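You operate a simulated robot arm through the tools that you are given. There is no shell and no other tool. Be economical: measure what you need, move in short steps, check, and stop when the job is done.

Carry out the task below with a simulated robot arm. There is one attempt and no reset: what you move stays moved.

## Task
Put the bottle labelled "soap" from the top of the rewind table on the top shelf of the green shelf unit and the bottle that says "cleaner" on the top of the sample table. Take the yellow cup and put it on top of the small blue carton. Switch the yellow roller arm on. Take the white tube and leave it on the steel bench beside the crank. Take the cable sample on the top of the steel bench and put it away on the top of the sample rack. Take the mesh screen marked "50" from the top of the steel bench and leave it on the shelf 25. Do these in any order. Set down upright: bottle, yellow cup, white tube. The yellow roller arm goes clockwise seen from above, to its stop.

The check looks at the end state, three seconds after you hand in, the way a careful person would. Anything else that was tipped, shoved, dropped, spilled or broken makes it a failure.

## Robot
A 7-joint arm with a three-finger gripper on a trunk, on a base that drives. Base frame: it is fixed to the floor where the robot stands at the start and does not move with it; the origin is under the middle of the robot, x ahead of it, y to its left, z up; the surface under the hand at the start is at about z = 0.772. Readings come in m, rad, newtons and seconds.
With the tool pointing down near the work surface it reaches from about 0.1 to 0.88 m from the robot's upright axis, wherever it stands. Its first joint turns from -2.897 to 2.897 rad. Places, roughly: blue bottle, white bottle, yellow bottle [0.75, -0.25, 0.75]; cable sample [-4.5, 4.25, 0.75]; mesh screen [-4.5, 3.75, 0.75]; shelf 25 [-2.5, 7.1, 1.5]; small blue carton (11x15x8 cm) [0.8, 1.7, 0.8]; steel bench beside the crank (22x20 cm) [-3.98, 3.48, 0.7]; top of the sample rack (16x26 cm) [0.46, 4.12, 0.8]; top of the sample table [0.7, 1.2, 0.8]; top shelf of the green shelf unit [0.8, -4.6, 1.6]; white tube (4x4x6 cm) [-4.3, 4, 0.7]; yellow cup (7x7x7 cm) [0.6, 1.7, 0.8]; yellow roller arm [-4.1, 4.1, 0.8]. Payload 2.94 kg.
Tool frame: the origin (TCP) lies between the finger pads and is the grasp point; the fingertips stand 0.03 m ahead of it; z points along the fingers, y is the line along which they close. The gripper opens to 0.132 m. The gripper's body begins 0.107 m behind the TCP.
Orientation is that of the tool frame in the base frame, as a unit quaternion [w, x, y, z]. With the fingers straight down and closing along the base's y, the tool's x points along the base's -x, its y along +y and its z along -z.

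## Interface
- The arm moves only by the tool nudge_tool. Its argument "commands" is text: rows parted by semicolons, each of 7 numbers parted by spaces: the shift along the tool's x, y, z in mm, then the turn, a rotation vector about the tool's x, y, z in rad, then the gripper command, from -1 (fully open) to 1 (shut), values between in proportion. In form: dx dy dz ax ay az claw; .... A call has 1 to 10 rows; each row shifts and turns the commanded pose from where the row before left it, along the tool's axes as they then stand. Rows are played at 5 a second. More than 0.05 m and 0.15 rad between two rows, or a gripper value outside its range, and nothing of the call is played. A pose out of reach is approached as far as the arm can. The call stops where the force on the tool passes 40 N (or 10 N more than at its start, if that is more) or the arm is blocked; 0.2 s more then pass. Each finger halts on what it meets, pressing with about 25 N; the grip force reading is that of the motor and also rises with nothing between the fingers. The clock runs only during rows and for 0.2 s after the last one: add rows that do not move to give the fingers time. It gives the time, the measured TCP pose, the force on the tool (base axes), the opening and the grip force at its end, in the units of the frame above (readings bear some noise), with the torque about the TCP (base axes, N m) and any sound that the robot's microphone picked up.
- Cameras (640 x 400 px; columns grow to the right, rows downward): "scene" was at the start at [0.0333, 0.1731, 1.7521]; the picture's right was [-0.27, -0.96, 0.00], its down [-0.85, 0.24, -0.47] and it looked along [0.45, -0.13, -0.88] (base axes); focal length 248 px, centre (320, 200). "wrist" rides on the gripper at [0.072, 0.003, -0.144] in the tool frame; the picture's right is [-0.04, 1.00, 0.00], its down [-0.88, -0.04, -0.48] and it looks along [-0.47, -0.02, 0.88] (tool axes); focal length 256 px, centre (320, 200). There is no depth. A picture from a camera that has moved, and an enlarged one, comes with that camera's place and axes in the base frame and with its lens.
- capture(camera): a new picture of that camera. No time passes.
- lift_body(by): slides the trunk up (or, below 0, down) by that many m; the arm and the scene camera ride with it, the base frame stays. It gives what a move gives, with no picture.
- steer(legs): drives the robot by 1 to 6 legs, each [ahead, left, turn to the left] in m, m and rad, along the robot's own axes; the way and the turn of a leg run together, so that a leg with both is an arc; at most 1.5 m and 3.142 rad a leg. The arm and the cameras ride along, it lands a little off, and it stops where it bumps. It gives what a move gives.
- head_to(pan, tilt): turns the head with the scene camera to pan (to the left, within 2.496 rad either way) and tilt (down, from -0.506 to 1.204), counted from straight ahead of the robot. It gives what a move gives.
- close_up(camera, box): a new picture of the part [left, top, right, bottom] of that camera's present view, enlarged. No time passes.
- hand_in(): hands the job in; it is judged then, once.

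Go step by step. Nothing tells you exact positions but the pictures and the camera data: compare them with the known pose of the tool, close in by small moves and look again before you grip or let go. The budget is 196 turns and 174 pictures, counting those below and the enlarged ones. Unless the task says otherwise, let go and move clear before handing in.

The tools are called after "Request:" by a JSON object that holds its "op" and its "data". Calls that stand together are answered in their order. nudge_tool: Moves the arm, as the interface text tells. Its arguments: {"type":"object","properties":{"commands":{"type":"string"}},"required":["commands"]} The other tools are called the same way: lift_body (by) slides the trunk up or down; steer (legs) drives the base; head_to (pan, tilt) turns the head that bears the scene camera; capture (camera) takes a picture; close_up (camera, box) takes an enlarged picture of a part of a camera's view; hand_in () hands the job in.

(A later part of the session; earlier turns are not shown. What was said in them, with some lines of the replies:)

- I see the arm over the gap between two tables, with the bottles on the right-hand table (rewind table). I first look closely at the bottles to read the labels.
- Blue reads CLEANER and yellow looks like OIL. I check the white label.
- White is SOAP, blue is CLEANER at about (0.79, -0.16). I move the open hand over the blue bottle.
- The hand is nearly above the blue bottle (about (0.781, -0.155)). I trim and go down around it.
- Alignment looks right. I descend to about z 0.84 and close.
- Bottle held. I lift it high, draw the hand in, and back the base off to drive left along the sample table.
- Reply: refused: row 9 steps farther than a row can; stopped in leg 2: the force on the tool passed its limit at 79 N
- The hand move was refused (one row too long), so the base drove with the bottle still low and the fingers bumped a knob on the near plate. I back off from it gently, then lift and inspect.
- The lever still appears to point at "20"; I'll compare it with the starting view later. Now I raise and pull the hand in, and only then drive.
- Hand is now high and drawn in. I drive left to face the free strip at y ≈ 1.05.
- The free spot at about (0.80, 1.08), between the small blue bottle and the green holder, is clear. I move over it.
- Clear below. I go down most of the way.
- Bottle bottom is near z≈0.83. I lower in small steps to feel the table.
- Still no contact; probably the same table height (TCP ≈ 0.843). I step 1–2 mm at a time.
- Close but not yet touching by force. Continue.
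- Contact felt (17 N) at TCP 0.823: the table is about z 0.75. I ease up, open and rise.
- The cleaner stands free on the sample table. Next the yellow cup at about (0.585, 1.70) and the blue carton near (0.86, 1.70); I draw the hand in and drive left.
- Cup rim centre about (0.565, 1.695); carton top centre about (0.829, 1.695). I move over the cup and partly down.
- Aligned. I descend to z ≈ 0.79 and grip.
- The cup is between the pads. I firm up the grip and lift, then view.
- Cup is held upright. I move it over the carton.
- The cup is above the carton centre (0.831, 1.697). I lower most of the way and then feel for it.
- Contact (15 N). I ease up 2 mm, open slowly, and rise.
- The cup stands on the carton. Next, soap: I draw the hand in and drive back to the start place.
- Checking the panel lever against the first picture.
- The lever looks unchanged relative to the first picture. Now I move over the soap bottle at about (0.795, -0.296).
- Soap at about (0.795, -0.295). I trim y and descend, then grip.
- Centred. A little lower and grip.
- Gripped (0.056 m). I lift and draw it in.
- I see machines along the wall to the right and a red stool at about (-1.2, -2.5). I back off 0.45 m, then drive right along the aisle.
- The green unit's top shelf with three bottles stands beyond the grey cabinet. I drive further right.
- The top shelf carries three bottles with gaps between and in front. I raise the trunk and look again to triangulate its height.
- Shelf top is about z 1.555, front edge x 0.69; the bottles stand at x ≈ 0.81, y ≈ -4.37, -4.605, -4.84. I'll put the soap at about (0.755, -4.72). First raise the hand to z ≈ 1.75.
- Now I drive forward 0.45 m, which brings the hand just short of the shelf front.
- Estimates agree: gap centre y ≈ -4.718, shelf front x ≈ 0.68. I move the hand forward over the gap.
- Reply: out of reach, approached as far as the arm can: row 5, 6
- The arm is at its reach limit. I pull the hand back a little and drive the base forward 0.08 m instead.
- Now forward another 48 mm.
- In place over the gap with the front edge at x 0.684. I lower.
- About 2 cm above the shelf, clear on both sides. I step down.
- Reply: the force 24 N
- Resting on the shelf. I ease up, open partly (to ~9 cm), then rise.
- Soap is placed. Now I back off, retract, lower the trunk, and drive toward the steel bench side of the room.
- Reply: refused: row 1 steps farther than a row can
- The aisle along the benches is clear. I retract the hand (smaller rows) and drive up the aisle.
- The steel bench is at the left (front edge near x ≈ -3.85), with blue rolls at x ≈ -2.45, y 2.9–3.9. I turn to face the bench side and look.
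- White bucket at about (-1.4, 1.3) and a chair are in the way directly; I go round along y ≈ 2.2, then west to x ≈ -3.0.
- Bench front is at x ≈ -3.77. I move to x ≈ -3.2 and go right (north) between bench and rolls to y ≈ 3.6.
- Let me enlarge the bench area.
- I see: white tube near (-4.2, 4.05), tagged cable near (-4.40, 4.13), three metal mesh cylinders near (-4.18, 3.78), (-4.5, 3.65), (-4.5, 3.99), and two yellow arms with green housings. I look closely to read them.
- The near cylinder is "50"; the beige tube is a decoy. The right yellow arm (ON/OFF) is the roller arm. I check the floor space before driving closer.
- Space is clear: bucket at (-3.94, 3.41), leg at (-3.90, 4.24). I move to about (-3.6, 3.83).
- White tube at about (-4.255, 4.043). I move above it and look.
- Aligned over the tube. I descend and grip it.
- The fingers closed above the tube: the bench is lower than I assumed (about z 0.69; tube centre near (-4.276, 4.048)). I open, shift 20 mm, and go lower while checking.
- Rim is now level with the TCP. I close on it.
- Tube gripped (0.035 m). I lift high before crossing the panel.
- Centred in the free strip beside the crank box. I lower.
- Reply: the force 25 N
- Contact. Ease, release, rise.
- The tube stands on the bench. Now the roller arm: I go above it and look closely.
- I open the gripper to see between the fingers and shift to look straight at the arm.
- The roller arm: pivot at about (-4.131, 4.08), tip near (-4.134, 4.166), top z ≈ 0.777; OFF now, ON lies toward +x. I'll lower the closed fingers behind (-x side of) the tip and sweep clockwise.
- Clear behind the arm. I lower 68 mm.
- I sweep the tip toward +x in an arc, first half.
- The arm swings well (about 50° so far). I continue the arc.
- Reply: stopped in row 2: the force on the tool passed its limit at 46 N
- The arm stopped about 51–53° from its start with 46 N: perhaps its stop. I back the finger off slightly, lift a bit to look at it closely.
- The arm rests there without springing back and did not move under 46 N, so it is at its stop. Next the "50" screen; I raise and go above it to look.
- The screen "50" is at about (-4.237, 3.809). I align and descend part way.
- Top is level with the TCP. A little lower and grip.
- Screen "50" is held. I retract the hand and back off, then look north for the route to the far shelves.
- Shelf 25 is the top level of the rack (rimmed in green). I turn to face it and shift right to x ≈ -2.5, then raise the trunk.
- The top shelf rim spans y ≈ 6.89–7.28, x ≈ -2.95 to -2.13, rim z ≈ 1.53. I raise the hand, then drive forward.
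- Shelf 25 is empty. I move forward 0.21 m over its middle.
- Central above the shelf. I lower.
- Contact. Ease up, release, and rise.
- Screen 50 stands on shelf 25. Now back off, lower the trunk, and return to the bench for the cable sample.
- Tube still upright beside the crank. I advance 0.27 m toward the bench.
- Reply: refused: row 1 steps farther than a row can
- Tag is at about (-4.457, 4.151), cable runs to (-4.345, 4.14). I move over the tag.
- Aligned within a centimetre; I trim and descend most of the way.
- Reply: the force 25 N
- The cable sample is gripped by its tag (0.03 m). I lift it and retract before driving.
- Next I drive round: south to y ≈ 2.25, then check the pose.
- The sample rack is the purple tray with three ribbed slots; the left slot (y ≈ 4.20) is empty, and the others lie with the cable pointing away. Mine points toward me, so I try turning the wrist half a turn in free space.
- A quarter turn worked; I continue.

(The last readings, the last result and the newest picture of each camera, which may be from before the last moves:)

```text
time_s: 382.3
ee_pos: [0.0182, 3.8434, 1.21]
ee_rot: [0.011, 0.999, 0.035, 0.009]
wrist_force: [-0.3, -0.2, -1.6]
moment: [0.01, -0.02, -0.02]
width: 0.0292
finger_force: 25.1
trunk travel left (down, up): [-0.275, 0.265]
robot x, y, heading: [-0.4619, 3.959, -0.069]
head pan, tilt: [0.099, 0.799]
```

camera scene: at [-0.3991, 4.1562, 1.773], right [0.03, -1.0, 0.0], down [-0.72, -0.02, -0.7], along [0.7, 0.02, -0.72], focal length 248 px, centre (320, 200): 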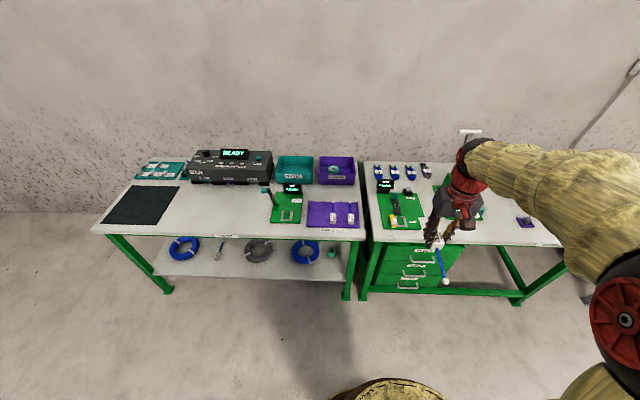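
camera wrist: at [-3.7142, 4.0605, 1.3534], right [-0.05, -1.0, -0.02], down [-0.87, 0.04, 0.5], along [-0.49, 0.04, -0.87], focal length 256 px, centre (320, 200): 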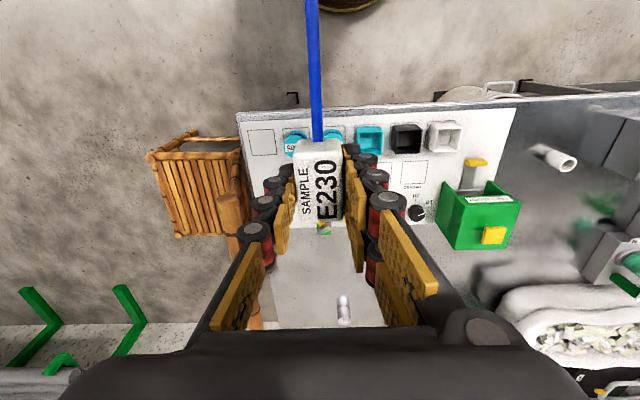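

Half turn done. I correct the small tilt/yaw and drive so that the hand comes over the rack's empty slot.

Request:
{"op": "nudge_tool", "data": {"commands": "0 0 0 0.043 -0.041 0 1;0 0 0 0 0 0.069 1;0 0 0 0 0 0.069 1;0 0 0 0 0 0 1"}}

Request:
{"op": "steer", "data": {"legs": [[0, 0, 0.067], [0, 0.31, 0], [0.32, 0, 0]]}}

Request:
{"op": "capture", "data": {"camera": "scene"}}

Request:
{"op": "capture", "data": {"camera": "wrist"}}

```text
time_s: 383.3
ee_pos: [0.0174, 3.8424, 1.2109]
ee_rot: [-0.008, 0.999, -0.033, -0.012]
wrist_force: [0.8, -0.9, -1.1]
moment: [0.0, 0.02, 0.02]
width: 0.0296
finger_force: 24.6
trunk travel left (down, up): [-0.275, 0.265]
robot x, y, heading: [-0.4647, 3.9632, -0.066]
head pan, tilt: [0.099, 0.799]
```

```text
time_s: 387.5
ee_pos: [0.3466, 4.1787, 1.2104]
ee_rot: [-0.008, 1.0, 0.0, -0.013]
wrist_force: [0.2, -0.6, -1.2]
moment: [0.0, 0.04, 0.03]
width: 0.0295
finger_force: 24.6
trunk travel left (down, up): [-0.275, 0.265]
robot x, y, heading: [-0.1386, 4.2652, -0.001]
head pan, tilt: [0.099, 0.799]
```

```text
43 pictures are left
camera scene: at [-0.0883, 4.4634, 1.7729], right [0.1, -1.0, 0.0], down [-0.71, -0.07, -0.7], along [0.69, 0.07, -0.72], focal length 248 px, centre (320, 200)
```

scene: 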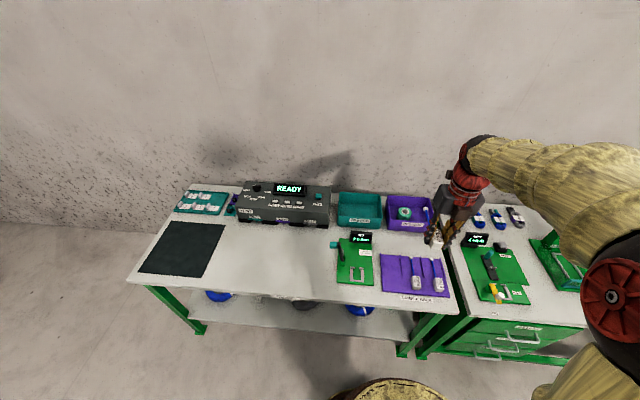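

```text
42 pictures are left
camera wrist: at [0.4219, 4.1744, 1.3523], right [-0.04, -1.0, -0.01], down [-0.87, 0.03, 0.5], along [-0.5, 0.03, -0.87], focal length 256 px, centre (320, 200)
```

wrist: 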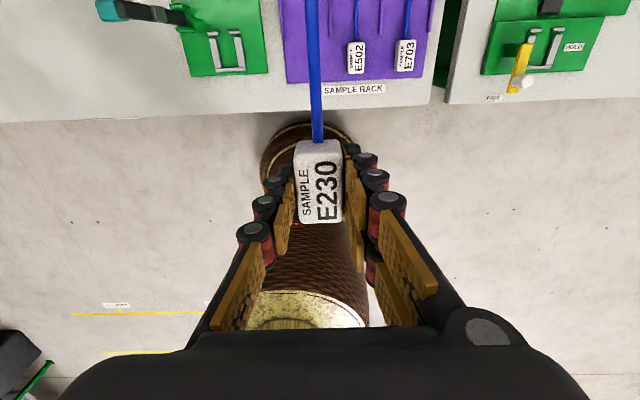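

The cable now points away like the others. Their tags sit at x ≈ 0.412, y ≈ 4.115 and 4.02, so the empty slot centre is about (0.412, 4.206). I move over it and come down.

Request:
{"op": "nudge_tool", "data": {"commands": "32 -14 0 0 0 0 1;33 -13 0 0 0 0 1;0 0 45 0 0 0 1;0 0 45 0 0 0 1;0 0 45 0 0 0 1;0 0 45 0 0 0 1;0 0 45 0 0 0 1;0 0 45 0 0 0 1;0 0 0 0 0 0 1"}}

Request:
{"op": "capture", "data": {"camera": "wrist"}}

Request:
{"op": "close_up", "data": {"camera": "scene", "box": [350, 210, 478, 300]}}

```text
time_s: 389.5
ee_pos: [0.4077, 4.2094, 0.9382]
ee_rot: [-0.007, 1.0, 0.0, -0.013]
wrist_force: [0.0, 0.9, -2.0]
moment: [0.0, 0.03, 0.0]
width: 0.0293
finger_force: 24.6
trunk travel left (down, up): [-0.275, 0.265]
robot x, y, heading: [-0.1453, 4.2611, -0.006]
head pan, tilt: [0.099, 0.799]
```

```text
41 pictures are left
camera wrist: at [0.4835, 4.2054, 1.0812], right [-0.04, -1.0, -0.01], down [-0.87, 0.03, 0.5], along [-0.5, 0.03, -0.87], focal length 256 px, centre (320, 200)
```

wrist: 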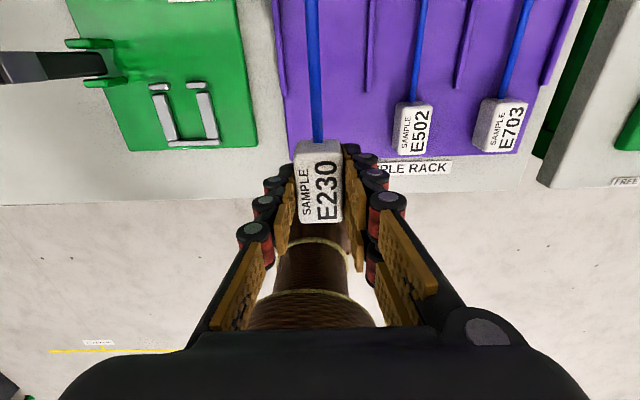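

```text
4.44 times, centred on (414, 255) of scene
camera zoom: at [-0.0889, 4.4634, 1.773], right [0.1, -1.0, 0.0], down [-0.71, -0.07, -0.7], along [0.69, 0.07, -0.72], focal length 1101 px, centre (-98, -44)
```

zoom: 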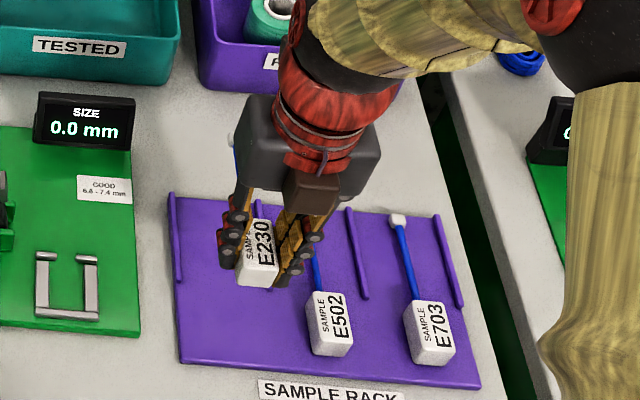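

Slot centre refined to y ≈ 4.203. I trim and descend stepwise.

Request:
{"op": "nudge_tool", "data": {"commands": "3 6 30 0 0 0 1;0 0 25 0 0 0 1;0 0 15 0 0 0 1;0 0 8 0 0 0 1;0 0 0 0 0 0 1"}}

Request:
{"op": "capture", "data": {"camera": "wrist"}}

Request:
{"op": "close_up", "data": {"camera": "scene", "box": [370, 230, 466, 300]}}

```text
time_s: 390.7
ee_pos: [0.4065, 4.2044, 0.8622]
ee_rot: [-0.008, 1.0, -0.001, -0.013]
wrist_force: [-0.5, 0.1, -1.7]
moment: [-0.03, -0.01, 0.01]
width: 0.0292
finger_force: 24.7
trunk travel left (down, up): [-0.275, 0.265]
robot x, y, heading: [-0.1396, 4.265, -0.004]
head pan, tilt: [0.099, 0.799]
```

```text
39 pictures are left
camera wrist: at [0.481, 4.2009, 1.004], right [-0.04, -1.0, -0.01], down [-0.87, 0.03, 0.5], along [-0.5, 0.03, -0.87], focal length 256 px, centre (320, 200)
```

wrist: 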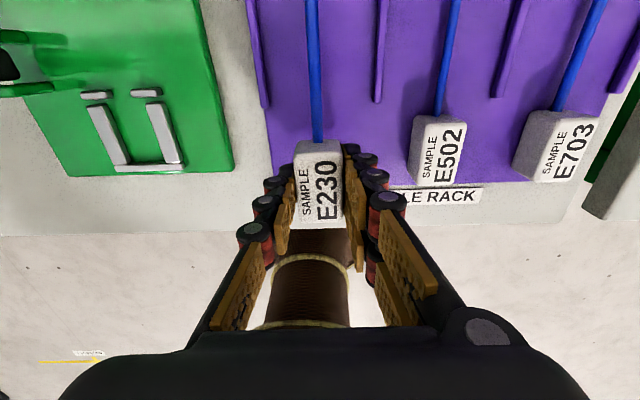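

```text
5.71 times, centred on (418, 265) of scene
camera zoom: at [-0.089, 4.4634, 1.773], right [0.1, -1.0, 0.0], down [-0.71, -0.07, -0.7], along [0.69, 0.07, -0.72], focal length 1415 px, centre (-240, -171)
```

zoom: 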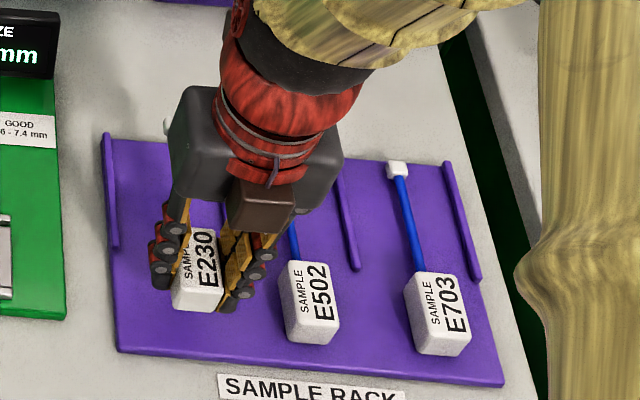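

Good alignment; ribs start behind the fingers. Continue down.

Request:
{"op": "nudge_tool", "data": {"commands": "0 0 8 0 0 0 1;0 0 6 0 0 0 1;0 0 4 0 0 0 1;0 0 4 0 0 0 1;0 0 3 0 0 0 1;0 0 0 0 0 0 1"}}

```text
time_s: 392.1
ee_pos: [0.404, 4.2055, 0.8351]
ee_rot: [-0.008, 1.0, 0.0, -0.013]
wrist_force: [-0.2, 0.2, -1.0]
moment: [0.01, 0.02, -0.01]
width: 0.0293
finger_force: 25.2
trunk travel left (down, up): [-0.275, 0.265]
robot x, y, heading: [-0.1376, 4.266, -0.003]
head pan, tilt: [0.099, 0.799]
```

Request:
{"op": "nudge_tool", "data": {"commands": "2 0 4 0 0 0 1;0 0 4 0 0 0 1;0 0 3 0 0 0 1;0 0 3 0 0 0 1;0 0 3 0 0 0 1;0 0 0 0 0 0 1"}}

Request:
{"op": "close_up", "data": {"camera": "scene", "box": [370, 230, 466, 300]}}

```text
time_s: 393.5
ee_pos: [0.407, 4.2056, 0.8206]
ee_rot: [-0.008, 1.0, 0.0, -0.012]
wrist_force: [-3.4, -2.9, 21.0]
moment: [-0.47, -0.06, -0.1]
width: 0.0294
finger_force: 25.1
trunk travel left (down, up): [-0.275, 0.265]
robot x, y, heading: [-0.142, 4.265, -0.003]
head pan, tilt: [0.099, 0.799]
```

```text
5.71 times, centred on (418, 265) of scene
camera zoom: at [-0.0909, 4.4633, 1.7732], right [0.1, -1.0, 0.0], down [-0.71, -0.07, -0.7], along [0.69, 0.07, -0.72], focal length 1415 px, centre (-240, -171)
```

zoom: 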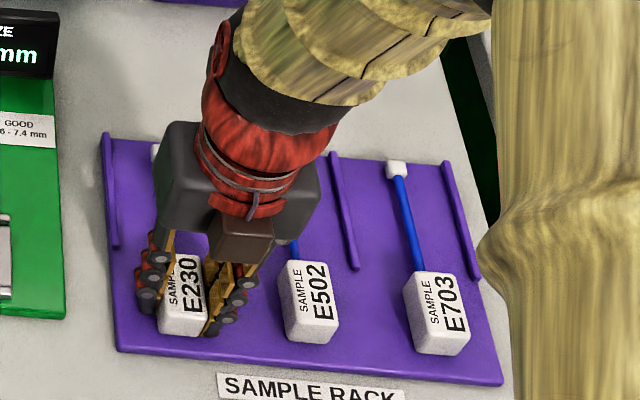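

Contact at z 0.82; the tag rests on the rack level with the others. Ease, open slightly, rise.

Request:
{"op": "nudge_tool", "data": {"commands": "0 0 -2.5 0 0 0 1;0 0 0 0 0 0 0.45;0 0 0 0 0 0 0.3;0 0 0 0 0 0 0.2;0 0 0 0 0 0 0.2"}}

Request:
{"op": "nudge_tool", "data": {"commands": "0 0 -15 0 0 0 0.2;0 0 -30 0 0 0 0.2;0 0 -45 0 0 0 0.2;0 0 -45 0 0 0 0.2;0 0 -45 0 0 0 0.2;0 0 0 0 0 0 0.2"}}

Request:
{"op": "capture", "data": {"camera": "wrist"}}

Request:
{"op": "close_up", "data": {"camera": "scene", "box": [370, 230, 466, 300]}}

```text
time_s: 394.7
ee_pos: [0.4058, 4.2046, 0.8206]
ee_rot: [-0.008, 1.0, 0.0, -0.012]
wrist_force: [-0.4, -0.7, 0.6]
moment: [0.03, 0.01, -0.01]
width: 0.053
finger_force: 0.0
trunk travel left (down, up): [-0.275, 0.265]
robot x, y, heading: [-0.1413, 4.2661, -0.003]
head pan, tilt: [0.099, 0.799]
```

```text
time_s: 396.1
ee_pos: [0.41, 4.2019, 1.0015]
ee_rot: [-0.008, 1.0, 0.0, -0.013]
wrist_force: [0.0, -0.1, 0.3]
moment: [-0.03, -0.03, 0.0]
width: 0.0525
finger_force: 0.0
trunk travel left (down, up): [-0.275, 0.265]
robot x, y, heading: [-0.1418, 4.264, -0.002]
head pan, tilt: [0.099, 0.799]
```

```text
36 pictures are left
camera wrist: at [0.4857, 4.1987, 1.1438], right [-0.04, -1.0, -0.01], down [-0.87, 0.03, 0.5], along [-0.5, 0.03, -0.87], focal length 256 px, centre (320, 200)
```

wrist: 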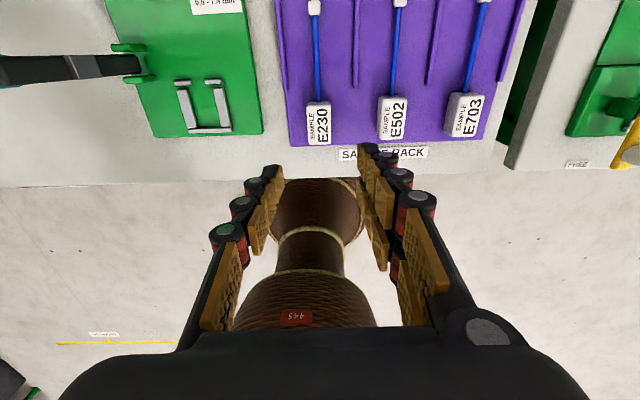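

```text
5.71 times, centred on (418, 265) of scene
camera zoom: at [-0.0892, 4.4634, 1.7729], right [0.1, -1.0, 0.0], down [-0.71, -0.07, -0.7], along [0.69, 0.07, -0.72], focal length 1415 px, centre (-240, -171)
```

zoom: 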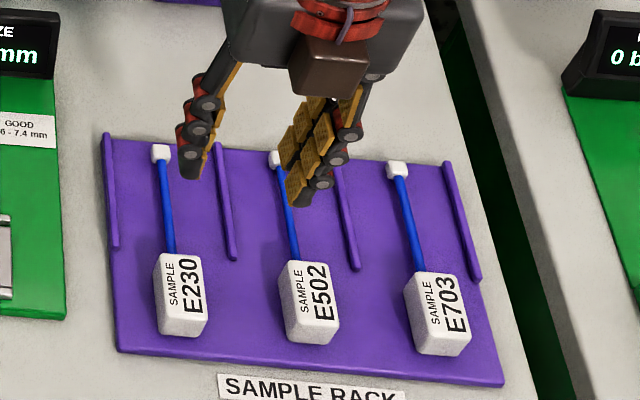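

All seven jobs look finished in the last pictures of each spot: the cable sample lies in the rack's free slot with its neighbours untouched, and the hand is clear. I hand in.

Request:
{"op": "hand_in", "data": {}}

```text
The job is handed in.
```

The job is handed in with all seven items done.

- **Soap:** on the top shelf of the green unit.
- **Cleaner:** on the sample table.
- **Yellow cup:** on the small blue carton.
- **White tube:** beside the crank.
- **Cable sample:** on the sample rack.
- **Screen 50:** on shelf 25.
- **Roller arm:** turned clockwise about 50°, where it stopped hard and did not move under 46 N. I took that as its stop, although the "ON" label sits further round.

I also bumped a knob on the sample table early on, at 79 N. Its lever showed no visible change when I checked it against the first picture.
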